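You operate a simulated robot arm through the tools that you are given. There is no shell and no other tool. Be economical: measure what you need, move in short steps, check, and stop when the job is done.

You are at the controls of a simulated robot arm. One attempt, no reset.

Task
Tip the scoop's hulls back into their sack, then shut and clip the green and white sacks.
Fine: the white scoop goes back where it lay. Set down upright: white scoop.

It is judged by the outcome, as a careful person would: the job done as asked, and still so three seconds after it is handed in. It fails if anything else is knocked over, pushed out of place, dropped, spilled or broken.

Robot
A 7-joint arm with a three-finger gripper on a trunk, on a base that drives. Base frame: it is fixed to the floor where the robot stands at the start and does not move with it; the origin is under the middle of the robot, x ahead of it, y to its left, z up; the surface under the hand at the start is at about z = 0.64. Lengths are in m, angles in degrees, forces in N, time in s.
With the tool pointing down near the work surface it reaches from about 0.5 to 0.94 m from the robot's upright axis, wherever it stands. Its first joint turns from -166.0 to 166.0 degrees. Payload 2.69 kg.
The TCP is the grasp point between the finger pads, 0.029 m short of the fingertips. In the tool frame z runs along the fingers and y along their closing line. The gripper opens to 0.12 m. The gripper's body begins 0.078 m behind the TCP.
Orientation is told as [roll, pitch, yaw] about the base's x, y, z axes, in that order, counted from this pose: with the fingers straight down and closing along the base's y, the tool's x points along the base's -x, its y along +y and its z along -z.

Tools
- The arm moves only by the tool move_arm. Its argument "deltas" is one flat list of numbers, 7 for each row, row after row: the shift along the tool's x, y, z in m, then the turn, a rotation vector about the tool's x, y, z in degrees, then the closure in counts, from 0 (fully open) to 255 (shut). In form: [dx, dy, dz, wx, wy, wz, grip, dx, dy, dz, wx, wy, wz, grip, ...]. A call has 1 to 20 rows; each row is the pose to reach, as a shift and turn from the pose commanded when the call began, along the tool's axes at that moment. A row lasts 0.2 s, in which the tool goes at most 0.05 m and 8.6 degrees; a call with a longer step from one row to the next is refused whole, and so is a gripper value outside its range. A pose out of reach is approached as far as the arm can. The call stops where the force on the tool passes 40 N (or 10 N more than at its start, if that is more) or the arm is blocked; 0.2 s more then pass. The fingers move at their own pace and stop on an object; they squeeze with about 32 N. The grip force told is the motor's: it shows also when the fingers shut on nothing. Time passes only in rows, and 0.2 s behind the last, so rows that repeat a pose let the fingers close. It gives the time, the measured TCP pose, the force on the tool (base axes), the opening and the grip force at its end, in the units of the frame above (readings bear some noise), with the torque about the TCP (base axes, N m) and any sound that the robot's microphone picked up.
- Cameras (640 x 400 px; columns grow to the right, rows downward): "scene" is now at [0.2314, -0.0335, 1.3127]; the picture's right is [-0.42, -0.91, 0.00], its down [-0.63, 0.29, -0.72] and it looks along [0.65, -0.30, -0.69] (base axes); focal length 255 px, centre (320, 200). "wrist" rides on the gripper at [0.063, 0, -0.104] in the tool frame; the picture's right is [0.00, 1.00, 0.00], its down [-0.83, 0.00, -0.56] and it looks along [-0.56, 0.00, 0.83] (tool axes); focal length 275 px, centre (320, 200). There is no depth. A picture from a camera that has moved, and an enlarged one, comes with that camera's place and axes in the base frame and with its lens.
- capture(camera): a new picture of that camera. No time passes.
- slide_trunk(by): slides the trunk up (or, below 0, down) by that many m; the arm and the scene camera ride with it, the base frame stays. It gives what a move gives, with no picture.
- roll_base(legs): drives the robot by 1 to 6 legs, each [ahead, left, turn to the left] in m, m and degrees, along the robot's own axes; the way and the turn of a leg run together, so that a leg with both is an arc; at most 1.5 m and 180 degrees a leg. The arm and the cameras ride along, it lands a little off, and it stops where it bumps. It gives what a move gives.
- pan_tilt(pan, tilt): turns the head with the scene camera to pan (to the left, within 86 degrees either way) and tilt (down, from -29 to 69), counted from straight ahead of the robot. It gives what a move gives.
- enlarge(camera, box): a new picture of the part [left, top, right, bottom] of that camera's present view, enlarged. No time passes.
- sign_off(): hands the job in; it is judged then, once.

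Go step by step. Nothing tells you exact positions but the pictures and the camera data: compare them with the known pose of the tool, close in by small moves and look again before you grip or let go. The budget is 120 turns and 78 pictures, counting those below and the enlarged ones. Unless the task says otherwise, let go and move clear before handing in, and close with one line.

The tools are called as name(argument=value, ...) on one line, values as JSON. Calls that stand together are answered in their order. move_arm: Moves the arm, as the interface text tells. Its arguments: {"type":"object","properties":{"deltas":{"type":"array","items":{"type":"number"}}},"required":["deltas"]} The other tools are called the same way: slide_trunk (by) slides the trunk up or down; roll_base (legs) drives the base; pan_tilt (pan, tilt) turns the head that bears the scene camera; capture (camera) takes a picture; enlarge (camera, box) takes an enlarged picture of a part of a camera's view; sign_off () hands the job in.

At the start:

```text
time: 0.0
eef_pos: [0.5721, -0.034, 0.9999]
ee_rot: [-0.1, 0.0, -0.1]
contact_force: [-0.4, -0.3, 0.2]
wrist_torque: [0.0, 0.0, 0.03]
width: 0.1198
finger_force: 0.0
trunk travel left (down, up): [-0.575, 0.038]
robot x, y, heading: [0.0047, -0.001, 0.2]
head pan, tilt: [-24.7, 43.9]
```

scene: 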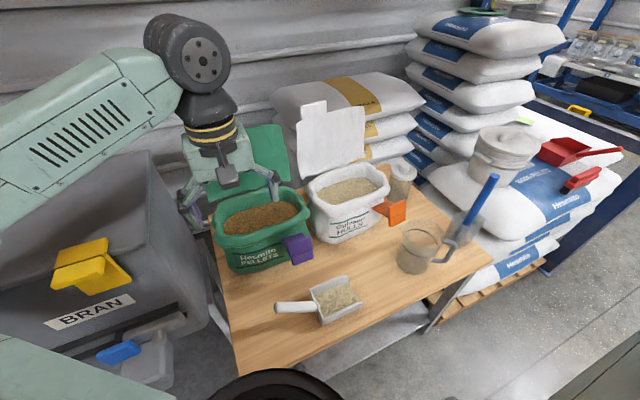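
wrist: 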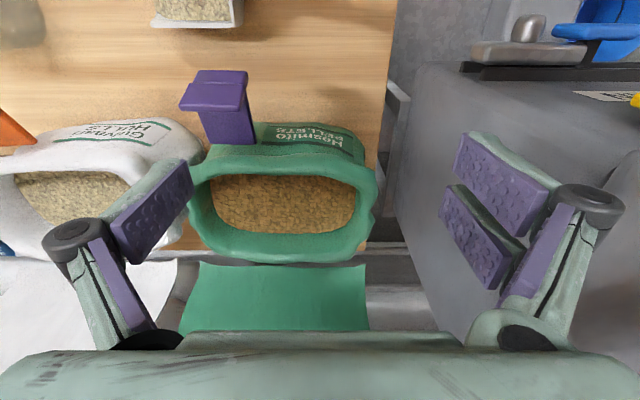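

I see a green sack (pellets) and a white sack (hulls) with their flaps standing up behind, a purple and an orange clip, and the white scoop holding hulls. I'll look closer first.

enlarge(camera="scene", box=[190, 90, 430, 240])

enlarge(camera="scene", box=[230, 180, 500, 350])

enlarge(camera="wrist", box=[0, 0, 400, 350])

```text
2.67 times, centred on (310, 165) of scene
camera zoom: at [0.2314, -0.0335, 1.3127], right [-0.42, -0.91, 0.0], down [-0.63, 0.29, -0.72], along [0.65, -0.3, -0.69], focal length 680 px, centre (347, 293)
```

zoom: 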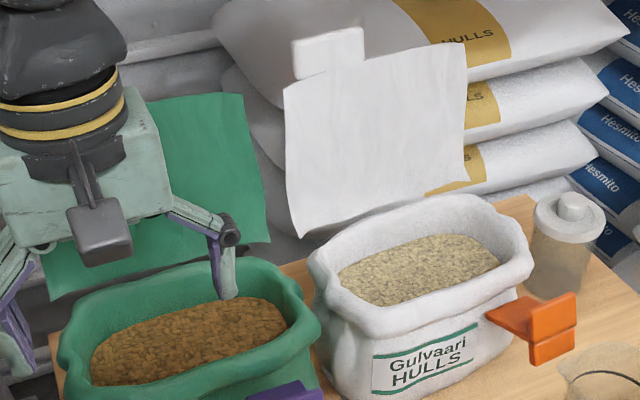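

```text
2.35 times, centred on (365, 265) of scene
camera zoom: at [0.2314, -0.0335, 1.3127], right [-0.42, -0.91, 0.0], down [-0.63, 0.29, -0.72], along [0.65, -0.3, -0.69], focal length 600 px, centre (214, 47)
```

zoom: 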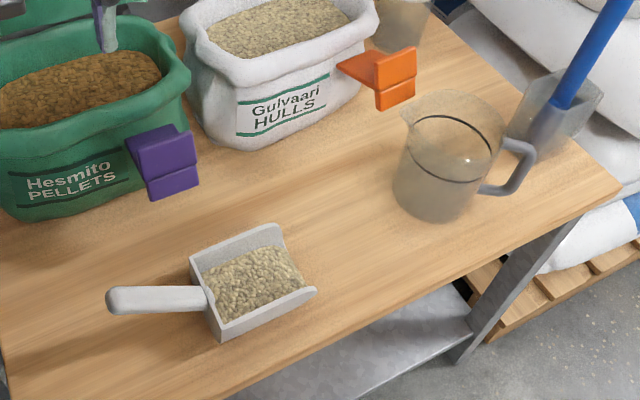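

```text
1.14 times, centred on (200, 175) of wrist
camera zoom: at [0.5119, -0.0324, 1.1045], right [0.0, 1.0, 0.0], down [0.83, 0.0, 0.56], along [0.56, 0.0, -0.83], focal length 315 px, centre (457, 229)
```

zoom: 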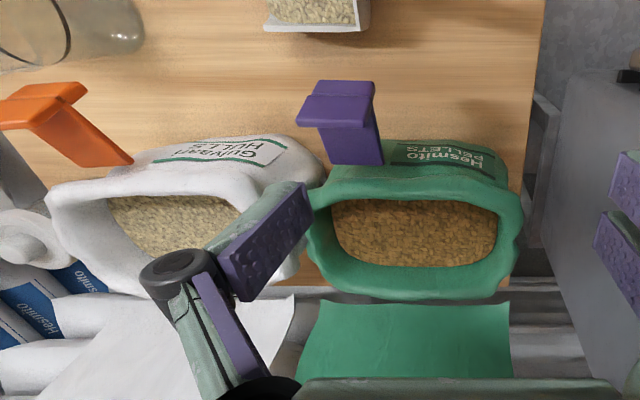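

Next I'll bring the hand back toward the robot and lower, so that the wrist camera sees the clips and the scoop from the front.

move_arm(deltas=[0.014, -0.025, 0.03, 0, 0, 0, 0, 0.028, -0.05, 0.06, 0, 0, 0, 0, 0.042, -0.075, 0.09, 0, 0, 0, 0, 0.056, -0.1, 0.12, 0, 0, 0, 0, 0.07, -0.12, 0.15, 0, 0, 0, 0])

capture(camera="wrist")

capture(camera="scene")

```text
time: 1.2
eef_pos: [0.5027, -0.1521, 0.8533]
ee_rot: [0.0, -0.4, 0.5]
contact_force: [-0.4, 0.8, 0.6]
wrist_torque: [-0.02, 0.03, 0.02]
width: 0.1199
finger_force: 0.1
trunk travel left (down, up): [-0.575, 0.038]
robot x, y, heading: [-0.0004, -0.0008, 0.3]
head pan, tilt: [-24.7, 43.9]
```

```text
72 pictures are left
camera wrist: at [0.4404, -0.1517, 0.9584], right [-0.01, 1.0, 0.0], down [0.83, 0.01, 0.56], along [0.56, 0.01, -0.83], focal length 275 px, centre (320, 200)
```

wrist: 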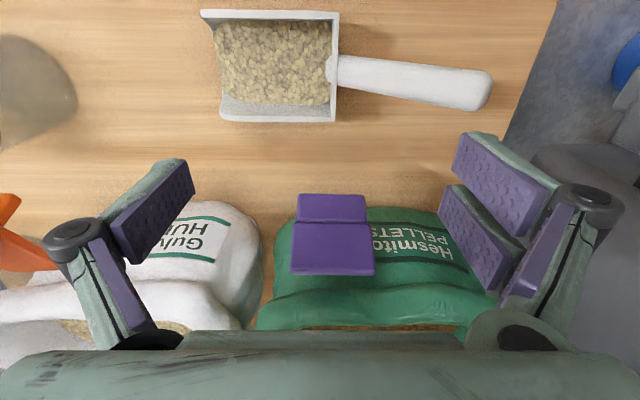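

```text
71 pictures are left
camera scene: at [0.2272, -0.0314, 1.3146], right [-0.42, -0.91, 0.0], down [-0.63, 0.29, -0.72], along [0.66, -0.3, -0.69], focal length 255 px, centre (320, 200)
```

scene: 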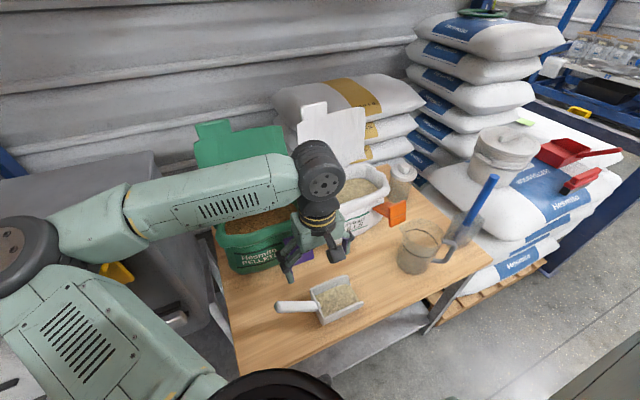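

The scoop's handle lies along +y at about x=0.49, with the bowl at y from -0.25 to -0.14. Now I'll look at the white sack and the orange clip.

move_arm(deltas=[0, -0.05, 0, 0, 0, 0, 0, 0, -0.1, 0, 0, 0, 0, 0, 0, -0.15, 0, 0, 0, 0, 0, 0, -0.2, 0, 0, 0, 0, 0, 0, -0.25, 0, 0, 0, 0, 0])

capture(camera="wrist")

enlarge(camera="scene", box=[190, 110, 420, 280])

```text
time: 2.4
eef_pos: [0.5027, -0.4041, 0.8492]
ee_rot: [0.0, 0.0, -0.1]
contact_force: [0.0, 0.5, -0.8]
wrist_torque: [0.04, -0.02, -0.01]
width: 0.1196
finger_force: 0.1
trunk travel left (down, up): [-0.575, 0.038]
robot x, y, heading: [-0.0023, 0.0001, -0.2]
head pan, tilt: [-24.7, 43.9]
```

```text
70 pictures are left
camera wrist: at [0.4409, -0.4035, 0.9537], right [-0.01, 1.0, 0.0], down [0.83, 0.0, 0.56], along [0.56, 0.0, -0.83], focal length 275 px, centre (320, 200)
```

wrist: 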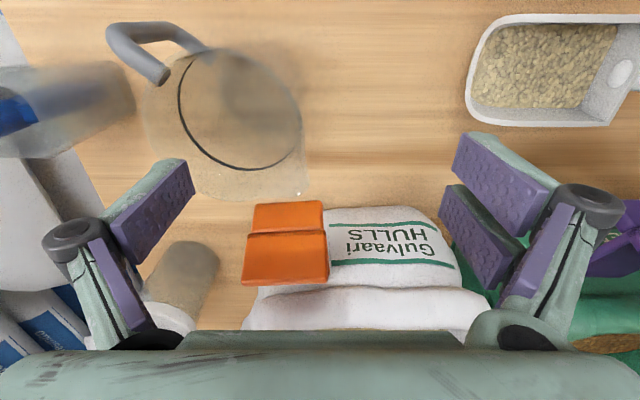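

```text
2.35 times, centred on (305, 195) of scene
camera zoom: at [0.2313, -0.0339, 1.3127], right [-0.42, -0.91, 0.0], down [-0.63, 0.29, -0.72], along [0.66, -0.3, -0.69], focal length 600 px, centre (355, 212)
```

zoom: 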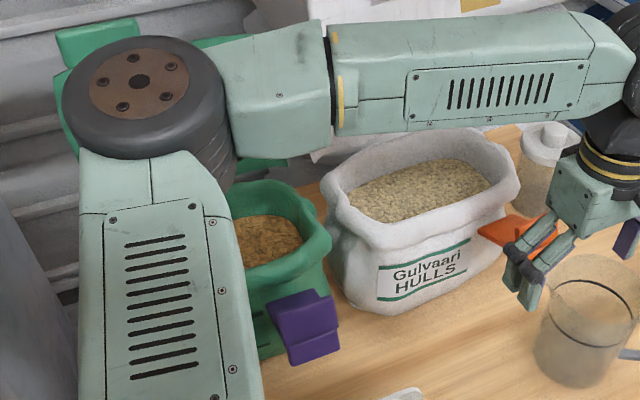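

The clips look like plates with a lip sticking out of the sack fronts. I'll tilt the hand to get a near-horizontal view of one.

move_arm(deltas=[-0.005, 0.007, 0.005, 0, -7.5, 0, 0, -0.01, 0.014, 0.01, 0, -15, 0, 0, -0.015, 0.02, 0.015, 0, -22.5, 0, 0, -0.02, 0.027, 0.02, 0, -30, 0, 0, -0.025, 0.034, 0.025, 0, -37.5, 0, 0, -0.03, 0.04, 0.03, 0, -45, 0, 0])

capture(camera="wrist")

```text
time: 3.8
eef_pos: [0.5331, -0.363, 0.8201]
ee_rot: [-0.1, -45.1, 0.1]
contact_force: [0.5, 0.1, -0.6]
wrist_torque: [-0.01, 0.0, 0.0]
width: 0.12
finger_force: 0.0
trunk travel left (down, up): [-0.575, 0.038]
robot x, y, heading: [-0.001, -0.0035, -0.0]
head pan, tilt: [-24.7, 43.9]
```

```text
68 pictures are left
camera wrist: at [0.4167, -0.3622, 0.8494], right [0.0, 1.0, 0.0], down [0.19, 0.0, 0.98], along [0.98, 0.0, -0.19], focal length 275 px, centre (320, 200)
```

wrist: 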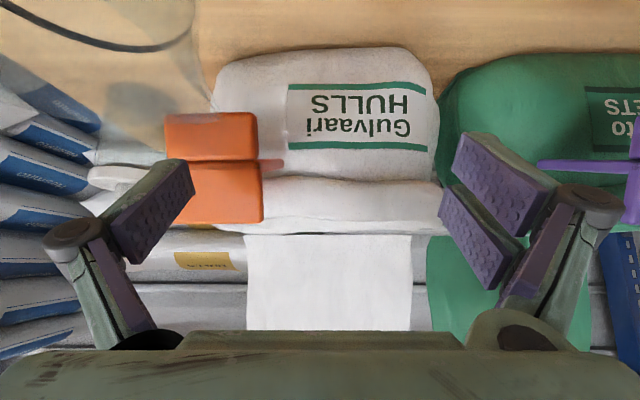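

enlarge(camera="wrist", box=[120, 80, 320, 240])

enlarge(camera="wrist", box=[500, 80, 640, 260])

```text
2.50 times, centred on (220, 160) of wrist
camera zoom: at [0.4167, -0.3622, 0.8494], right [0.0, 1.0, 0.0], down [0.19, 0.0, 0.98], along [0.98, 0.0, -0.19], focal length 688 px, centre (570, 300)
```

zoom: 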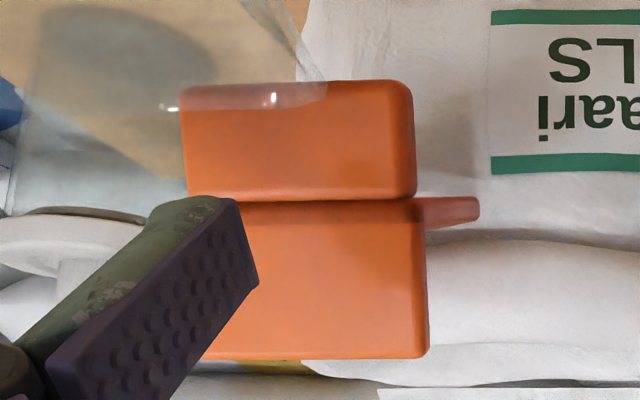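

```text
2.22 times, centred on (570, 170) of wrist
camera zoom: at [0.4167, -0.3622, 0.8494], right [0.0, 1.0, 0.0], down [0.19, 0.0, 0.98], along [0.98, 0.0, -0.19], focal length 612 px, centre (-236, 267)
```

zoom: 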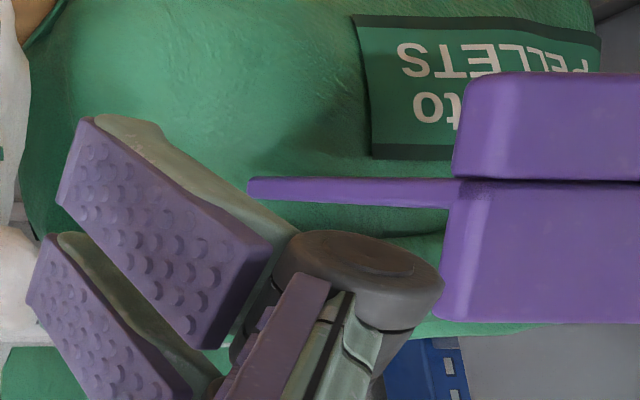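

The orange clip's T shape sits at about (0.58, -0.43, 0.79): an upper and a lower block in front, with a thin plate running toward the sack. I'll yaw the hand to view the purple clip side-on.

move_arm(deltas=[0.0, 0.013, -0.003, -5.6, 0, -5.6, 0, 0.001, 0.026, -0.005, -11.2, 0, -11.2, 0, 0.001, 0.04, -0.008, -16.8, 0, -16.8, 0, 0.001, 0.053, -0.01, -22.4, 0, -22.4, 0, 0.002, 0.066, -0.012, -28, 0, -28, 0, 0.002, 0.08, -0.014, -33.6, 0, -33.6, 0, 0.002, 0.093, -0.016, -39.2, 0, -39.2, 0])

capture(camera="wrist")

```text
time: 5.4
eef_pos: [0.5208, -0.2708, 0.8297]
ee_rot: [-0.2, -45.0, 55.6]
contact_force: [0.8, -0.2, -0.7]
wrist_torque: [0.03, -0.01, 0.02]
width: 0.1199
finger_force: 0.1
trunk travel left (down, up): [-0.575, 0.038]
robot x, y, heading: [-0.0009, 0.0013, -0.0]
head pan, tilt: [-24.7, 43.9]
```

```text
65 pictures are left
camera wrist: at [0.4558, -0.3671, 0.8589], right [-0.83, 0.56, 0.0], down [0.11, 0.16, 0.98], along [0.55, 0.81, -0.19], focal length 275 px, centre (320, 200)
```

wrist: 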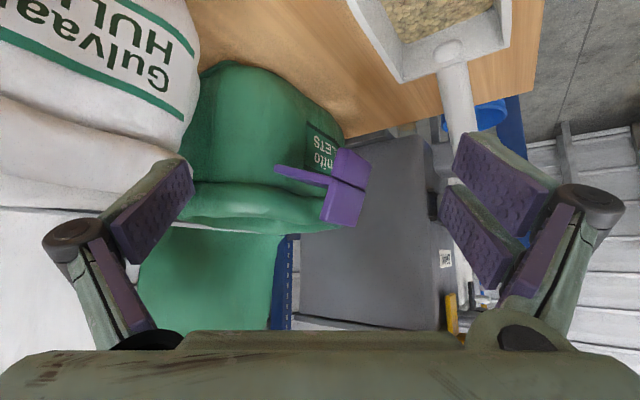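

enlarge(camera="wrist", box=[250, 120, 400, 250])

```text
3.08 times, centred on (325, 185) of wrist
camera zoom: at [0.4558, -0.3671, 0.8589], right [-0.83, 0.56, 0.0], down [0.11, 0.16, 0.98], along [0.55, 0.81, -0.19], focal length 847 px, centre (305, 246)
```

zoom: 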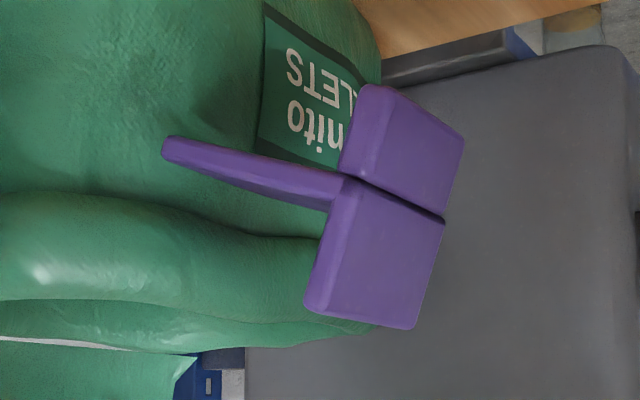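

Each clip seems to be a T-shaped latch pivoted on the sack front; I'll test that later, gently. The scoop handle rises along +y from about (0.482, -0.137, 0.69) to (0.48, -0.042, 0.775). I'll straighten the hand and get ready for the scoop grasp.

move_arm(deltas=[-0.01, 0, -0.01, 0, 7.5, 0, 0, -0.02, 0, -0.02, 0, 15, 0, 0, -0.03, 0, -0.03, 0, 22.5, 0, 0, -0.04, 0, -0.04, 0, 30, 0, 0, -0.05, 0, -0.05, 0, 37.5, 0, 0, -0.06, 0, -0.06, 0, 45, 0, 0])

move_arm(deltas=[0, 0, 0, 0, 0, 8.1, 0, 0, 0, 0, 0, 0, 16.2, 0, 0, 0, 0, 0, 0, 24.3, 0, 0, 0, 0, 0, 0, 32.4, 0, 0, 0, 0, 0, 0, 40.5, 0, 0, 0, 0, 0, 0, 48.6, 0, 0, 0, 0, 0, 0, 56.7, 0, 0, 0, 0, 0, 0, 64.8, 0, 0, 0, 0, 0, 0, 72.9, 0, 0, 0, 0, 0, 0, 81, 0, 0, 0, 0, 0, 0, 89.1, 0, 0, 0, 0, 0, 0, 97.2, 0, 0, 0, 0, 0, 0, 105.3, 0, 0, 0, 0, 0, 0, 113.4, 0, 0, 0, 0, 0, 0, 121.5, 0, 0, 0, 0, 0, 0, 129.6, 0, 0, 0, 0, 0, 0, 137.7, 0, 0, 0, 0, 0, 0, 145.6, 0])

```text
time: 6.8
eef_pos: [0.5218, -0.2714, 0.9157]
ee_rot: [0.0, 0.1, 55.4]
contact_force: [0.0, 0.3, -0.1]
wrist_torque: [-0.02, 0.0, 0.02]
width: 0.12
finger_force: 0.0
trunk travel left (down, up): [-0.575, 0.038]
robot x, y, heading: [0.0001, 0.0029, -0.1]
head pan, tilt: [-24.7, 43.9]
```

```text
time: 10.6
eef_pos: [0.5204, -0.2703, 0.9143]
ee_rot: [0.0, 0.1, -90.2]
contact_force: [0.2, -0.5, 0.5]
wrist_torque: [0.04, 0.01, 0.02]
width: 0.1199
finger_force: 0.1
trunk travel left (down, up): [-0.575, 0.038]
robot x, y, heading: [-0.0004, 0.0021, 0.2]
head pan, tilt: [-24.7, 43.9]
```

Now I'll move above the handle and look.

move_arm(deltas=[0.045, -0.01, 0.0, 0, 0, 0, 0, 0.09, -0.02, 0.02, 0, 0, 0, 0, 0.135, -0.03, 0.04, 0, 0, 0, 0, 0.18, -0.038, 0.064, 0, 0, 0, 0])

capture(camera="wrist")

enlarge(camera="scene", box=[190, 90, 430, 340])

```text
refused: row 2 steps farther than a row can; nothing moved
```

```text
63 pictures are left
camera wrist: at [0.522, -0.2061, 1.0186], right [1.0, 0.0, 0.0], down [0.0, -0.83, 0.56], along [0.0, -0.56, -0.83], focal length 275 px, centre (320, 200)
```

wrist: 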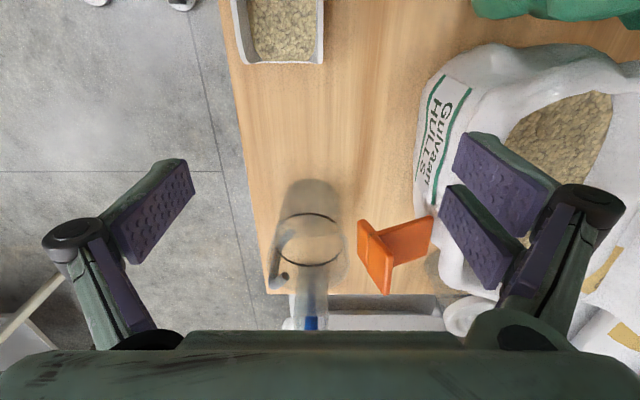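

```text
1.60 times, centred on (310, 215) of scene
camera zoom: at [0.2314, -0.0335, 1.3127], right [-0.42, -0.91, 0.0], down [-0.63, 0.29, -0.72], along [0.65, -0.3, -0.69], focal length 408 px, centre (336, 176)
```

zoom: 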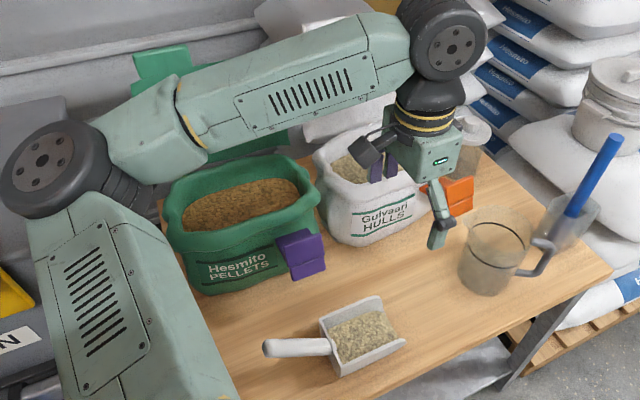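

move_arm(deltas=[0.04, -0.009, 0.01, 0, 0, 0, 0, 0.08, -0.018, 0.02, 0, 0, 0, 0, 0.12, -0.027, 0.035, 0, 0, 0, 0, 0.15, -0.033, 0.05, 0, 0, 0, 0, 0.18, -0.038, 0.064, 0, 0, 0, 0])

capture(camera="wrist")

enlarge(camera="scene", box=[250, 220, 400, 340])

```text
time: 12.0
eef_pos: [0.4305, -0.1851, 0.851]
ee_rot: [0.5, 0.5, -102.1]
contact_force: [-1.0, -1.7, 0.4]
wrist_torque: [0.14, -0.07, -0.04]
width: 0.1198
finger_force: 0.1
trunk travel left (down, up): [-0.575, 0.038]
robot x, y, heading: [-0.0087, -0.0024, -10.4]
head pan, tilt: [-24.7, 43.9]
stopped in row 5: the arm was blocked; the commanded pose is now the measured one
```

```text
61 pictures are left
camera wrist: at [0.4446, -0.1231, 0.9567], right [0.98, -0.21, 0.01], down [-0.18, -0.82, 0.55], along [-0.11, -0.54, -0.83], focal length 275 px, centre (320, 200)
```

wrist: 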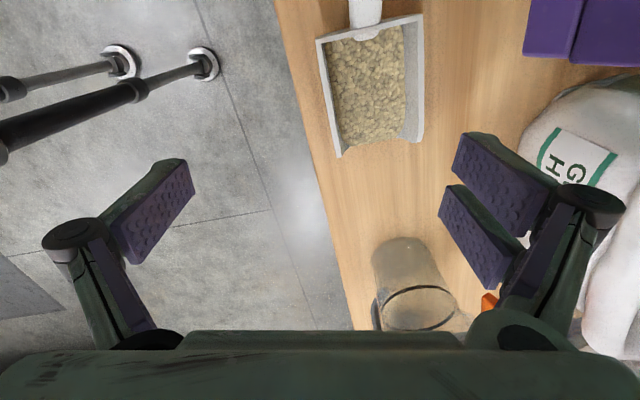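

```text
3.33 times, centred on (325, 280) of scene
camera zoom: at [0.1937, -0.0812, 1.3138], right [-0.57, -0.82, -0.01], down [-0.55, 0.4, -0.73], along [0.6, -0.41, -0.68], focal length 850 px, centre (303, -67)
```

zoom: 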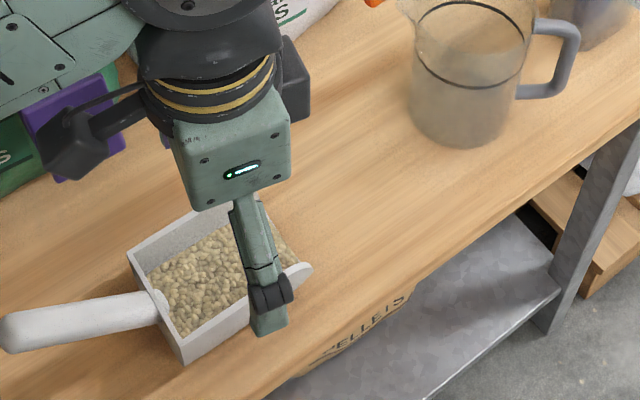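

The arm was blocked and the base turned by 10°, so the elbow probably met something. I'll look before doing anything else.

capture(camera="scene")

```text
59 pictures are left
camera scene: at [0.1937, -0.0812, 1.3138], right [-0.57, -0.82, -0.01], down [-0.55, 0.4, -0.73], along [0.6, -0.41, -0.68], focal length 255 px, centre (320, 200)
```

scene: 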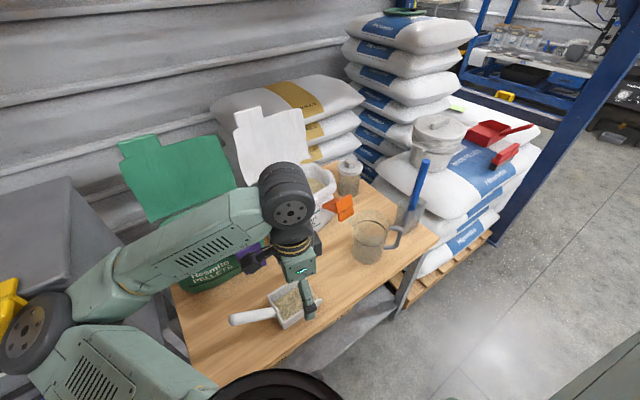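

move_arm(deltas=[-0.03, 0.007, -0.014, 0, 0, 0, 0, -0.06, 0.015, -0.03, 0, 0, 0, 0, -0.1, 0.026, -0.04, 0, 0, 0, 0, -0.14, 0.04, -0.05, 0, 0, 0, 0, -0.17, 0.053, -0.064, 0, 0, 0, 0])

pan_tilt(pan=45, tilt=50)

capture(camera="scene")

```text
time: 13.2
eef_pos: [0.4676, -0.3581, 0.9089]
ee_rot: [-0.6, 0.0, -101.8]
contact_force: [0.4, 0.4, 0.0]
wrist_torque: [0.0, 0.07, -0.01]
width: 0.1201
finger_force: 0.0
trunk travel left (down, up): [-0.575, 0.038]
robot x, y, heading: [-0.0024, -0.0036, -10.0]
head pan, tilt: [-24.7, 43.9]
```

```text
time: 14.6
eef_pos: [0.4625, -0.3562, 0.909]
ee_rot: [-0.5, -0.1, -101.8]
contact_force: [-0.4, 0.7, 0.3]
wrist_torque: [0.02, -0.05, 0.04]
width: 0.1201
finger_force: 0.1
trunk travel left (down, up): [-0.575, 0.038]
robot x, y, heading: [-0.0053, 0.0031, -10.1]
head pan, tilt: [45.0, 50.0]
```

```text
58 pictures are left
camera scene: at [0.2115, 0.0178, 1.3042], right [0.57, -0.82, 0.0], down [-0.63, -0.44, -0.64], along [0.53, 0.37, -0.77], focal length 255 px, centre (320, 200)
```

scene: 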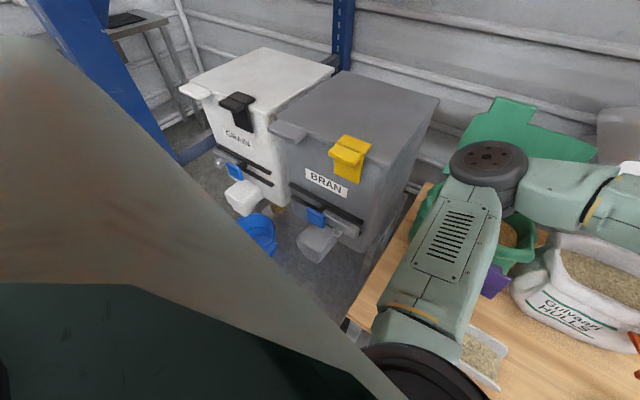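

The bins look undisturbed. I'll raise the hand, square the base up again, and shift it back and to the right so the elbow stays clear of the bin.

move_arm(deltas=[0, 0, -0.05, 0, 0, 0, 0, 0, 0, -0.1, 0, 0, 0, 0, 0, 0, -0.15, 0, 0, 0, 0])

roll_base(legs=[[-0.1, 0, 0], [0, 0, 10.1], [0, -0.22, 0]])

pan_tilt(pan=0, tilt=42)

capture(camera="scene")

```text
time: 15.4
eef_pos: [0.4645, -0.3574, 1.0639]
ee_rot: [-0.5, -0.1, -101.6]
contact_force: [-0.2, -0.1, 0.0]
wrist_torque: [-0.05, -0.03, 0.02]
width: 0.1202
finger_force: 0.0
trunk travel left (down, up): [-0.575, 0.038]
robot x, y, heading: [-0.0046, -0.0021, -9.5]
head pan, tilt: [45.0, 50.0]
```

```text
time: 19.2
eef_pos: [0.4198, -0.4693, 1.0635]
ee_rot: [-0.5, -0.1, -91.6]
contact_force: [-0.4, 0.9, -0.8]
wrist_torque: [0.03, -0.02, 0.02]
width: 0.1198
finger_force: 0.1
trunk travel left (down, up): [-0.575, 0.038]
robot x, y, heading: [-0.1089, -0.2038, -0.1]
head pan, tilt: [45.0, 50.0]
```

```text
time: 20.3
eef_pos: [0.4209, -0.4675, 1.0635]
ee_rot: [-0.5, -0.1, -91.7]
contact_force: [-0.1, 0.2, 0.7]
wrist_torque: [-0.01, -0.01, 0.01]
width: 0.1201
finger_force: 0.0
trunk travel left (down, up): [-0.575, 0.038]
robot x, y, heading: [-0.1057, -0.1956, 0.2]
head pan, tilt: [0.0, 42.0]
```

```text
57 pictures are left
camera scene: at [0.1349, -0.196, 1.3154], right [0.0, -1.0, 0.0], down [-0.67, 0.0, -0.74], along [0.74, 0.0, -0.67], focal length 255 px, centre (320, 200)
```

scene: 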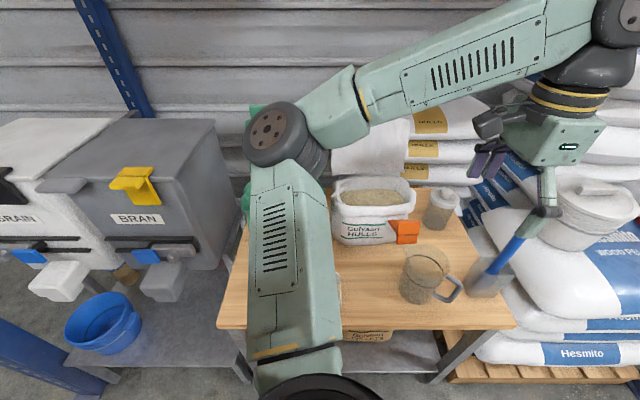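

move_arm(deltas=[0.045, 0.006, 0.01, 0, 0, -0.3, 0, 0.09, 0.012, 0.02, 0, 0, -0.6, 0, 0.135, 0.018, 0.03, 0, 0, -0.9, 0, 0.18, 0.024, 0.04, 0, 0, -1.2, 0, 0.225, 0.03, 0.05, 0, 0, -1.5, 0, 0.27, 0.036, 0.06, 0, 0, -1.7, 0, 0.315, 0.042, 0.07, 0, 0, -1.7, 0, 0.35, 0.046, 0.1, 0, 0, -1.7, 0, 0.38, 0.05, 0.13, 0, 0, -1.7, 0])

capture(camera="wrist")

capture(camera="scene")

```text
time: 22.3
eef_pos: [0.3575, -0.2542, 0.9473]
ee_rot: [-0.6, -0.1, -89.9]
contact_force: [0.6, -0.6, 0.5]
wrist_torque: [0.01, -0.01, 0.0]
width: 0.1201
finger_force: 0.0
out of reach, approached as far as the arm can: row 2, 3, 4, 5, 6, 7, 8, 9
trunk travel left (down, up): [-0.575, 0.038]
robot x, y, heading: [-0.1057, -0.2002, -0.0]
head pan, tilt: [0.0, 42.0]
```

```text
56 pictures are left
camera wrist: at [0.3598, -0.1897, 1.0516], right [1.0, 0.01, -0.01], down [0.01, -0.83, 0.56], along [0.0, -0.56, -0.83], focal length 275 px, centre (320, 200)
```

wrist: 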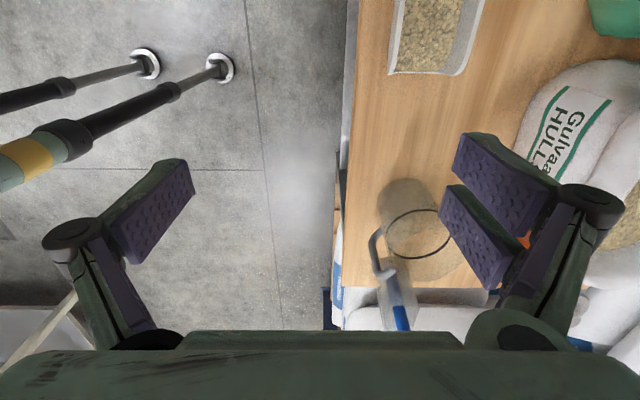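

```text
55 pictures are left
camera scene: at [0.1349, -0.1963, 1.3155], right [0.0, -1.0, 0.0], down [-0.67, 0.0, -0.74], along [0.74, 0.0, -0.67], focal length 255 px, centre (320, 200)
```

scene: 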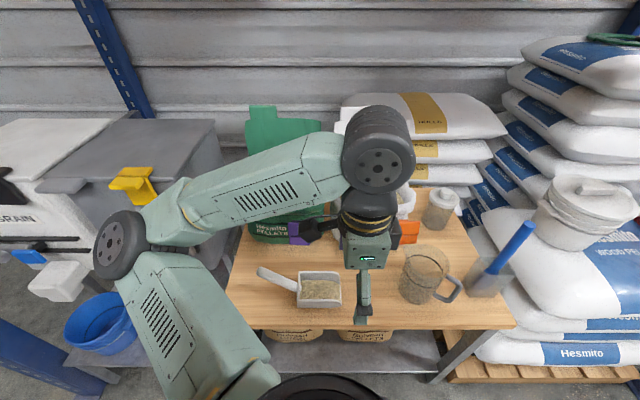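

The wrist limit stops this yaw here, so I'll turn the hand the other way (yaw +90) for the scoop grasp.

move_arm(deltas=[0, 0.01, -0.005, 0, 0, -8.4, 0, 0, 0.02, -0.01, 0, 0, -16.8, 0, 0, 0.03, -0.015, 0, 0, -25.2, 0, 0, 0.04, -0.02, 0, 0, -33.6, 0, 0, 0.05, -0.025, 0, 0, -42, 0, 0, 0.06, -0.03, 0, 0, -50.4, 0, 0, 0.07, -0.03, 0, 0, -58.8, 0, 0, 0.08, -0.03, 0, 0, -67.2, 0, 0, 0.09, -0.03, 0, 0, -75.6, 0, 0, 0.09, -0.03, 0, 0, -84, 0, 0, 0.09, -0.03, 0, 0, -90, 0])

```text
time: 24.7
eef_pos: [0.4564, -0.2523, 0.9784]
ee_rot: [-0.1, 0.5, 0.1]
contact_force: [0.0, -0.3, -0.4]
wrist_torque: [-0.01, 0.03, 0.02]
width: 0.1201
finger_force: 0.1
trunk travel left (down, up): [-0.575, 0.038]
robot x, y, heading: [-0.1054, -0.1967, 0.4]
head pan, tilt: [0.0, 42.0]
```

move_arm(deltas=[-0.003, 0.014, 0.005, 0, 0, -8.4, 0, -0.006, 0.028, 0.01, 0, 0, -16.8, 0, -0.009, 0.042, 0.015, 0, 0, -25.2, 0, -0.012, 0.056, 0.02, 0, 0, -33.6, 0, -0.015, 0.07, 0.025, 0, 0, -42, 0, -0.018, 0.084, 0.035, 0, 0, -50.4, 0, -0.021, 0.098, 0.045, 0, 0, -58.8, 0, -0.024, 0.112, 0.06, 0, 0, -67.2, 0, -0.026, 0.126, 0.07, 0, 0, -75.6, 0, -0.026, 0.14, 0.08, 0, 0, -84, 0, -0.026, 0.15, 0.09, 0, 0, -90, 0])

capture(camera="wrist")

enlarge(camera="scene", box=[220, 220, 420, 345])

```text
time: 27.1
eef_pos: [0.4817, -0.1034, 0.8861]
ee_rot: [0.5, 0.2, 90.1]
contact_force: [-0.8, 1.2, 0.2]
wrist_torque: [0.02, -0.02, 0.01]
width: 0.12
finger_force: 0.1
trunk travel left (down, up): [-0.575, 0.038]
robot x, y, heading: [-0.1061, -0.1965, 0.2]
head pan, tilt: [0.0, 42.0]
```

```text
54 pictures are left
camera wrist: at [0.4838, -0.1647, 0.9911], right [-1.0, -0.01, 0.01], down [0.0, 0.83, 0.55], along [-0.01, 0.55, -0.83], focal length 275 px, centre (320, 200)
```

wrist: 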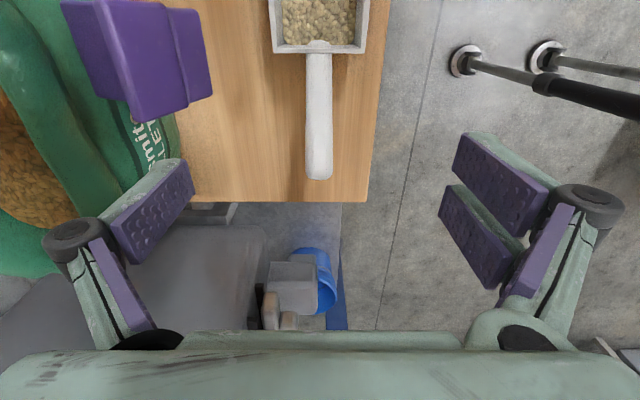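

```text
3.20 times, centred on (320, 282) of scene
camera zoom: at [0.1349, -0.196, 1.3155], right [0.0, -1.0, 0.0], down [-0.67, 0.0, -0.74], along [0.74, 0.0, -0.67], focal length 816 px, centre (320, -64)
```

zoom: 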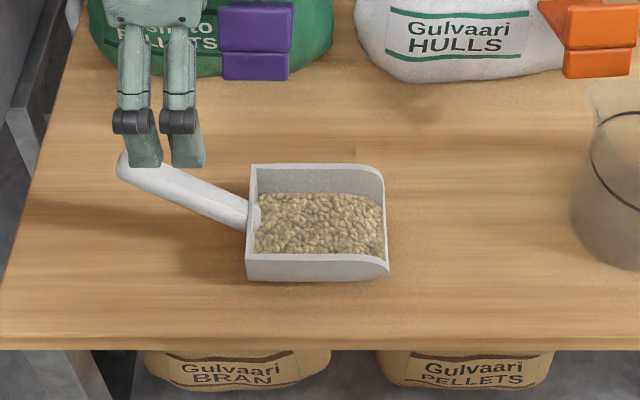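

The scoop lies square, with the handle centre at x≈0.485 and rising at 40°. I'll descend around the handle near its root.

move_arm(deltas=[0, -0.003, 0.045, 0, 0, 0, 0, 0.001, -0.003, 0.09, 0, 0, 0, 0, 0.002, -0.003, 0.13, 0, 0, 0, 0, 0.002, -0.003, 0.155, 0, 0, 0, 0, 0.002, -0.003, 0.176, 0, 0, 0, 0])

capture(camera="wrist")

enlarge(camera="scene", box=[220, 220, 420, 345])

```text
time: 28.3
eef_pos: [0.4826, -0.1057, 0.7086]
ee_rot: [0.5, 0.0, 90.1]
contact_force: [-0.7, 0.7, -0.4]
wrist_torque: [-0.02, 0.02, -0.01]
width: 0.1202
finger_force: 0.2
trunk travel left (down, up): [-0.575, 0.038]
robot x, y, heading: [-0.1043, -0.1976, -0.1]
head pan, tilt: [0.0, 42.0]
```

```text
52 pictures are left
camera wrist: at [0.4861, -0.1669, 0.8138], right [-1.0, 0.0, 0.01], down [0.0, 0.83, 0.55], along [-0.01, 0.55, -0.83], focal length 275 px, centre (320, 200)
```

wrist: 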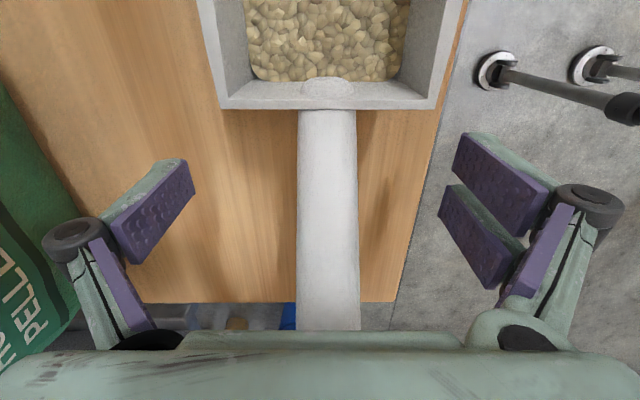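

```text
3.20 times, centred on (320, 282) of scene
camera zoom: at [0.135, -0.1961, 1.3155], right [0.0, -1.0, 0.0], down [-0.67, 0.0, -0.74], along [0.74, 0.0, -0.67], focal length 816 px, centre (320, -64)
```

zoom: 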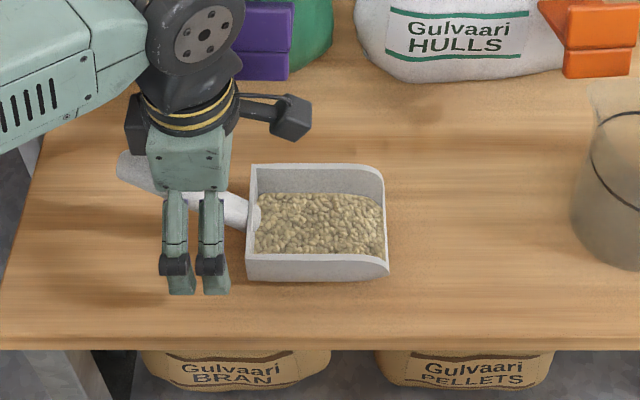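

The handle is between the fingers, so I'll close.

move_arm(deltas=[0, 0, 0, 0, 0, 0, 255, 0, 0, 0, 0, 0, 0, 255, 0, 0, 0, 0, 0, 0, 255, 0, 0, 0, 0, 0, 0, 255, 0, 0, 0, 0, 0, 0, 255, 0, 0, 0, 0, 0, 0, 255, 0, 0, 0, 0, 0, 0, 255, 0, 0, 0, 0, 0, 0, 255])

move_arm(deltas=[0, 0, -0.008, 0, 0, 0, 255, 0, 0, -0.02, 0, 0, 0, 255, 0, 0, -0.03, 0, 0, 0, 255])

capture(camera="wrist")

enlarge(camera="scene", box=[220, 220, 420, 345])

```text
time: 30.1
eef_pos: [0.4836, -0.1056, 0.7103]
ee_rot: [0.5, 0.1, 90.1]
contact_force: [-1.2, -0.2, 1.4]
wrist_torque: [0.01, 0.13, -0.05]
width: 0.0222
finger_force: 32.2
trunk travel left (down, up): [-0.575, 0.038]
robot x, y, heading: [-0.1014, -0.1972, -0.0]
head pan, tilt: [0.0, 42.0]
```

```text
time: 30.9
eef_pos: [0.4841, -0.1049, 0.7408]
ee_rot: [0.5, 0.1, 90.0]
contact_force: [0.7, -0.3, -1.5]
wrist_torque: [0.17, -0.02, -0.01]
width: 0.0226
finger_force: 32.6
trunk travel left (down, up): [-0.575, 0.038]
robot x, y, heading: [-0.1022, -0.1969, -0.0]
head pan, tilt: [0.0, 42.0]
```

```text
50 pictures are left
camera wrist: at [0.4865, -0.1666, 0.8451], right [-1.0, 0.0, 0.01], down [0.0, 0.83, 0.55], along [-0.01, 0.55, -0.83], focal length 275 px, centre (320, 200)
```

wrist: 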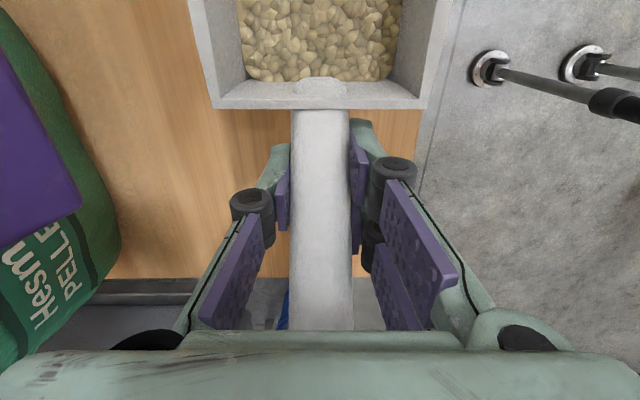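

```text
3.20 times, centred on (320, 282) of scene
camera zoom: at [0.135, -0.1961, 1.3154], right [0.0, -1.0, 0.0], down [-0.67, 0.0, -0.74], along [0.74, 0.0, -0.67], focal length 816 px, centre (320, -64)
```

zoom: 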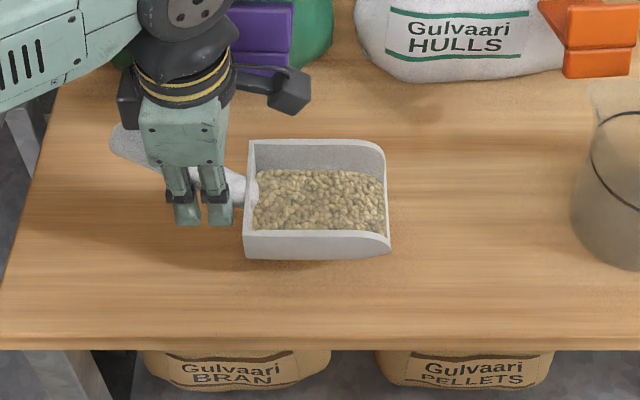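

The scoop is held level. I'll lift it straight up to z≈1.0.

move_arm(deltas=[0, 0, -0.015, 0, 0, 0, 255, 0, 0, -0.035, 0, 0, 0, 255, 0, 0, -0.06, 0, 0, 0, 255, 0, 0, -0.085, 0, 0, 0, 255, 0, 0, -0.11, 0, 0, 0, 255, 0, 0, -0.135, 0, 0, 0, 255, 0, 0, -0.16, 0, 0, 0, 255, 0, 0, -0.185, 0, 0, 0, 255, 0, 0, -0.21, 0, 0, 0, 255, 0, 0, -0.235, 0, 0, 0, 255, 0, 0, -0.255, 0, 0, 0, 255, 0, 0, -0.265, 0, 0, 0, 255])

enlarge(camera="scene", box=[220, 90, 480, 260])

```text
time: 33.5
eef_pos: [0.4846, -0.1044, 1.0057]
ee_rot: [0.6, 0.1, 90.0]
contact_force: [-0.6, 1.0, -2.8]
wrist_torque: [0.16, 0.03, 0.0]
width: 0.0225
finger_force: 31.5
trunk travel left (down, up): [-0.575, 0.038]
robot x, y, heading: [-0.1044, -0.1971, -0.1]
head pan, tilt: [0.0, 42.0]
```

```text
2.35 times, centred on (350, 175) of scene
camera zoom: at [0.135, -0.1961, 1.3154], right [0.0, -1.0, 0.0], down [-0.67, 0.0, -0.74], along [0.74, 0.0, -0.67], focal length 600 px, centre (249, 259)
```

zoom: 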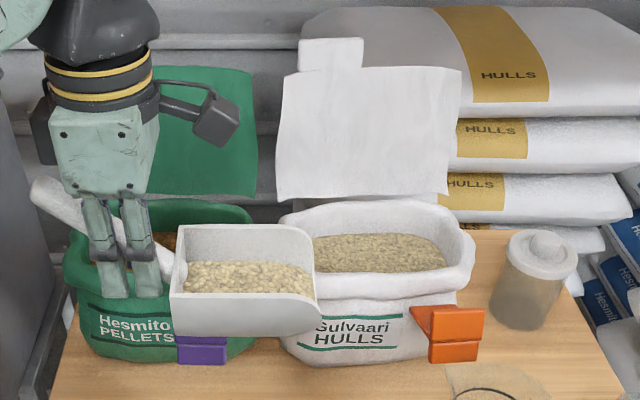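

The mouth of the white sack is centred at about (0.715, -0.357), with the rim at z≈0.83. I'll carry the scoop over it, still level.

move_arm(deltas=[0.01, -0.012, 0, 0, 0, 0, 255, 0.025, -0.032, 0, 0, 0, 0, 255, 0.042, -0.055, 0, 0, 0, 0, 255, 0.059, -0.077, 0, 0, 0, 0, 255, 0.076, -0.1, 0, 0, 0, 0, 255, 0.093, -0.122, 0, 0, 0, 0, 255, 0.11, -0.144, 0, 0, 0, 0, 255, 0.127, -0.166, 0, 0, 0, 0, 255, 0.144, -0.188, 0, 0, 0, 0, 255, 0.16, -0.209, 0, 0, 0, 0, 255, 0.172, -0.225, 0, 0, 0, 0, 255, 0.176, -0.231, 0, 0, 0, 0, 255])

capture(camera="scene")

capture(camera="wrist")

```text
time: 36.1
eef_pos: [0.7168, -0.2807, 1.0056]
ee_rot: [0.5, 0.1, 90.0]
contact_force: [-0.4, 0.7, -1.6]
wrist_torque: [0.15, -0.01, 0.04]
width: 0.0225
finger_force: 31.5
trunk travel left (down, up): [-0.575, 0.038]
robot x, y, heading: [-0.1031, -0.1995, -0.1]
head pan, tilt: [0.0, 42.0]
```

```text
47 pictures are left
camera scene: at [0.1351, -0.1961, 1.3154], right [0.0, -1.0, 0.0], down [-0.67, 0.0, -0.74], along [0.74, 0.0, -0.67], focal length 255 px, centre (320, 200)
```

scene: 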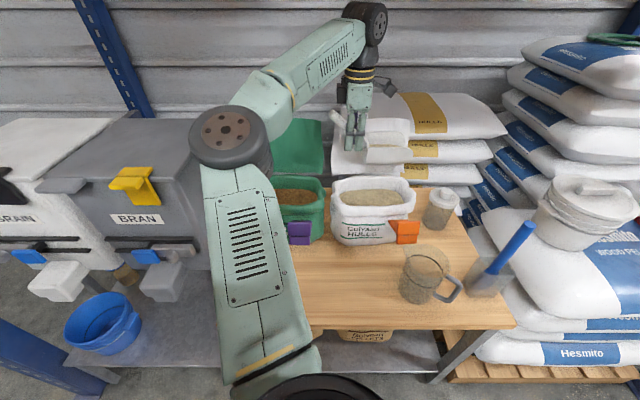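

```text
46 pictures are left
camera wrist: at [0.7197, -0.342, 1.1094], right [-1.0, 0.0, 0.01], down [0.0, 0.83, 0.55], along [-0.01, 0.55, -0.83], focal length 275 px, centre (320, 200)
```

wrist: 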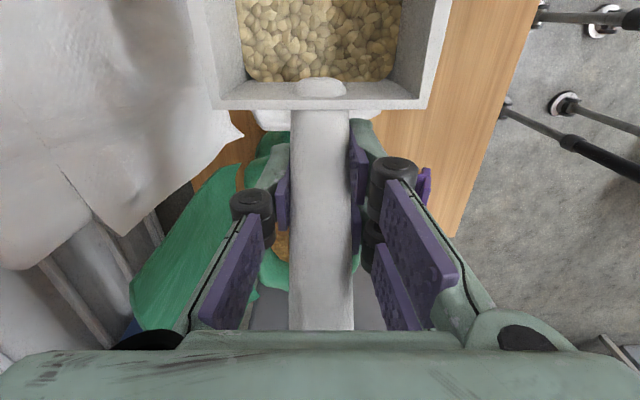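

Now I'll tip slowly, letting the lip of the bowl go down over the mouth.

move_arm(deltas=[0, 0, -0.005, 0, -7, 0, 255, 0, 0, -0.01, 0, -14, 0, 255, 0, 0, -0.015, 0, -21, 0, 255, 0.005, 0, -0.015, 0, -28, 0, 255, 0.005, 0, -0.015, 0, -35, 0, 255, 0.01, 0, -0.015, 0, -40, 0, 255])

capture(camera="scene")

```text
time: 37.5
eef_pos: [0.7172, -0.2919, 1.0194]
ee_rot: [0.6, -39.9, 89.6]
contact_force: [0.1, -0.3, -1.4]
wrist_torque: [0.08, 0.04, -0.01]
width: 0.0224
finger_force: 31.4
trunk travel left (down, up): [-0.575, 0.038]
robot x, y, heading: [-0.1084, -0.195, 0.1]
head pan, tilt: [0.0, 42.0]
```

```text
45 pictures are left
camera scene: at [0.1351, -0.1964, 1.3154], right [0.0, -1.0, 0.0], down [-0.67, 0.0, -0.74], along [0.74, 0.0, -0.67], focal length 255 px, centre (320, 200)
```

scene: 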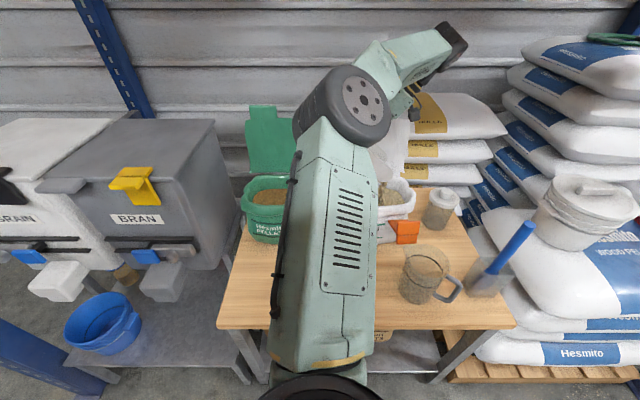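

move_arm(deltas=[0.012, 0, -0.01, 0, -6, 0, 255, 0.024, 0, -0.02, 0, -12, 0, 255, 0.037, 0, -0.031, 0, -20, 0, 255, 0.037, 0, -0.031, 0, -20, 0, 255, 0.045, 0, -0.038, 0, -27, 0, 255, 0.052, 0, -0.044, 0, -34, 0, 255, 0.06, 0, -0.05, 0, -40, 0, 255, 0.06, 0, -0.05, 0, -40, 0, 255])

capture(camera="wrist")

```text
time: 39.3
eef_pos: [0.7397, -0.2664, 0.983]
ee_rot: [-3.3, -75.9, 87.3]
contact_force: [0.6, 0.0, -0.8]
wrist_torque: [-0.05, 0.03, -0.02]
width: 0.0223
finger_force: 31.6
out of reach, approached as far as the arm can: row 3, 4, 5, 6, 7, 8
trunk travel left (down, up): [-0.575, 0.038]
robot x, y, heading: [-0.1087, -0.196, -0.0]
head pan, tilt: [0.0, 42.0]
```

```text
44 pictures are left
camera wrist: at [0.7305, -0.3808, 0.9468], right [-0.99, 0.1, -0.02], down [-0.05, -0.33, 0.94], along [0.09, 0.94, 0.34], focal length 275 px, centre (320, 200)
```

wrist: 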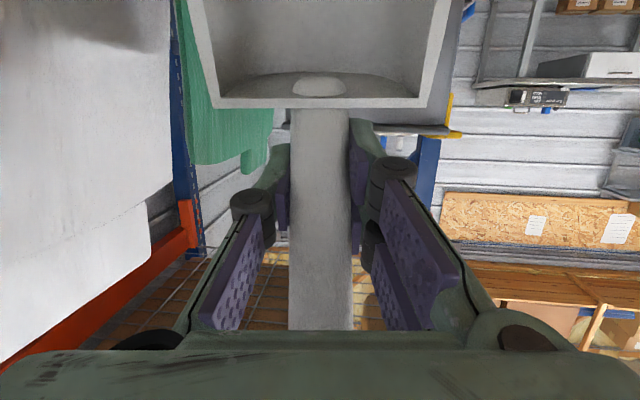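

The bowl looks empty, but the arm ran out of reach and the lip drifted to +y. I'll back straight up while levelling, then check for spills.

move_arm(deltas=[-0.02, 0, 0, 0, 0, 0, 255, -0.04, 0, 0, 0, 4, 0, 255, -0.06, 0, 0, 0, 11, 0, 255, -0.06, 0, 0, 0, 18, 0, 255, -0.06, 0, 0, 0, 25, 0, 255, -0.06, 0, 0, 0, 32, 0, 255, -0.06, 0, 0, 0, 39, 0, 255, -0.06, 0, 0, 0, 46, 0, 255, -0.06, 0, 0, 0, 53, 0, 255, -0.06, 0, 0, 0, 60, 0, 255, -0.06, 0, 0, 0, 67, 0, 255, -0.06, 0, 0, 0, 75.5, 0, 255])

capture(camera="wrist")

enlarge(camera="scene", box=[220, 90, 480, 260])

```text
time: 41.9
eef_pos: [0.743, -0.2491, 1.0397]
ee_rot: [-0.9, -0.2, 84.0]
contact_force: [-0.1, 0.1, -1.7]
wrist_torque: [0.11, -0.04, -0.01]
width: 0.0222
finger_force: 31.9
trunk travel left (down, up): [-0.575, 0.038]
robot x, y, heading: [-0.1085, -0.196, 0.1]
head pan, tilt: [0.0, 42.0]
```

```text
43 pictures are left
camera wrist: at [0.7359, -0.3106, 1.1441], right [-0.99, 0.1, -0.01], down [0.08, 0.83, 0.56], along [0.07, 0.55, -0.83], focal length 275 px, centre (320, 200)
```

wrist: 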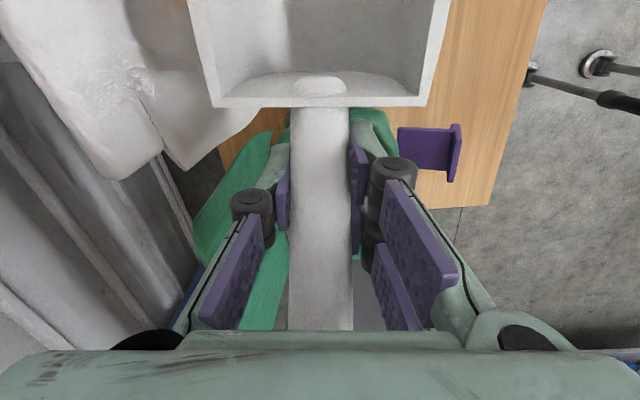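

```text
2.35 times, centred on (350, 175) of scene
camera zoom: at [0.1351, -0.1958, 1.3154], right [0.0, -1.0, 0.0], down [-0.67, 0.0, -0.74], along [0.74, 0.0, -0.67], focal length 600 px, centre (249, 259)
```

zoom: 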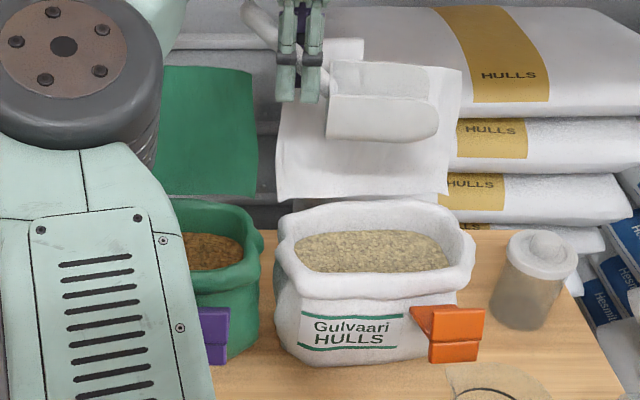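

The hulls went in with no spill visible, and the bowl is empty. Now I'll carry the scoop back above where it lay.

move_arm(deltas=[-0.0145, 0.034, 0, 0, 0, -1, 255, -0.029, 0.068, 0, 0, 0, -2, 255, -0.0435, 0.102, 0, 0, 0, -3, 255, -0.058, 0.136, 0, 0, 0, -4, 255, -0.0725, 0.17, 0, 0, 0, -5, 255, -0.087, 0.205, 0, 0, 0, -6, 255, -0.101, 0.239, 0, 0, 0, -6, 255, -0.1156, 0.2732, 0, 0, 0, -6, 255, -0.1156, 0.2732, 0.04, 0, 0, -6, 255, -0.1156, 0.2732, 0.08, 0, 0, -6, 255, -0.1156, 0.2732, 0.12, 0, 0, -6, 255, -0.1156, 0.2732, 0.16, 0, 0, -6, 255, -0.1156, 0.2732, 0.2, 0, 0, -6, 255, -0.1156, 0.2732, 0.24, 0, 0, -6, 255, -0.1156, 0.2732, 0.28, 0, 0, -6, 255])

enlarge(camera="scene", box=[220, 220, 420, 345])

```text
time: 45.1
eef_pos: [0.4854, -0.1059, 0.7532]
ee_rot: [-0.8, -0.2, 90.0]
contact_force: [-0.4, -0.6, -1.1]
wrist_torque: [0.09, -0.02, 0.02]
width: 0.0222
finger_force: 32.4
trunk travel left (down, up): [-0.575, 0.038]
robot x, y, heading: [-0.1034, -0.1976, -0.4]
head pan, tilt: [0.0, 42.0]
```

```text
3.20 times, centred on (320, 282) of scene
camera zoom: at [0.1352, -0.1961, 1.3154], right [0.0, -1.0, 0.0], down [-0.67, 0.0, -0.74], along [0.74, 0.0, -0.67], focal length 816 px, centre (320, -64)
```

zoom: 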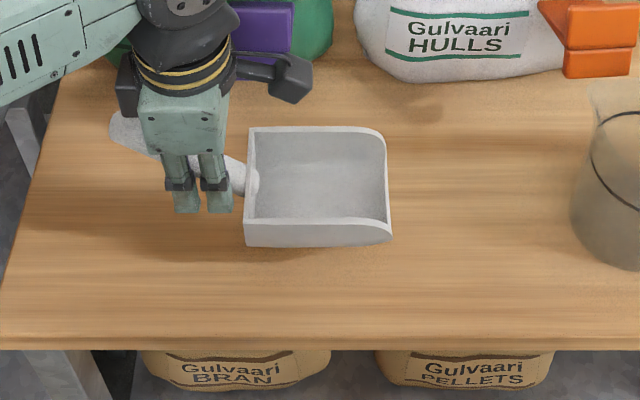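

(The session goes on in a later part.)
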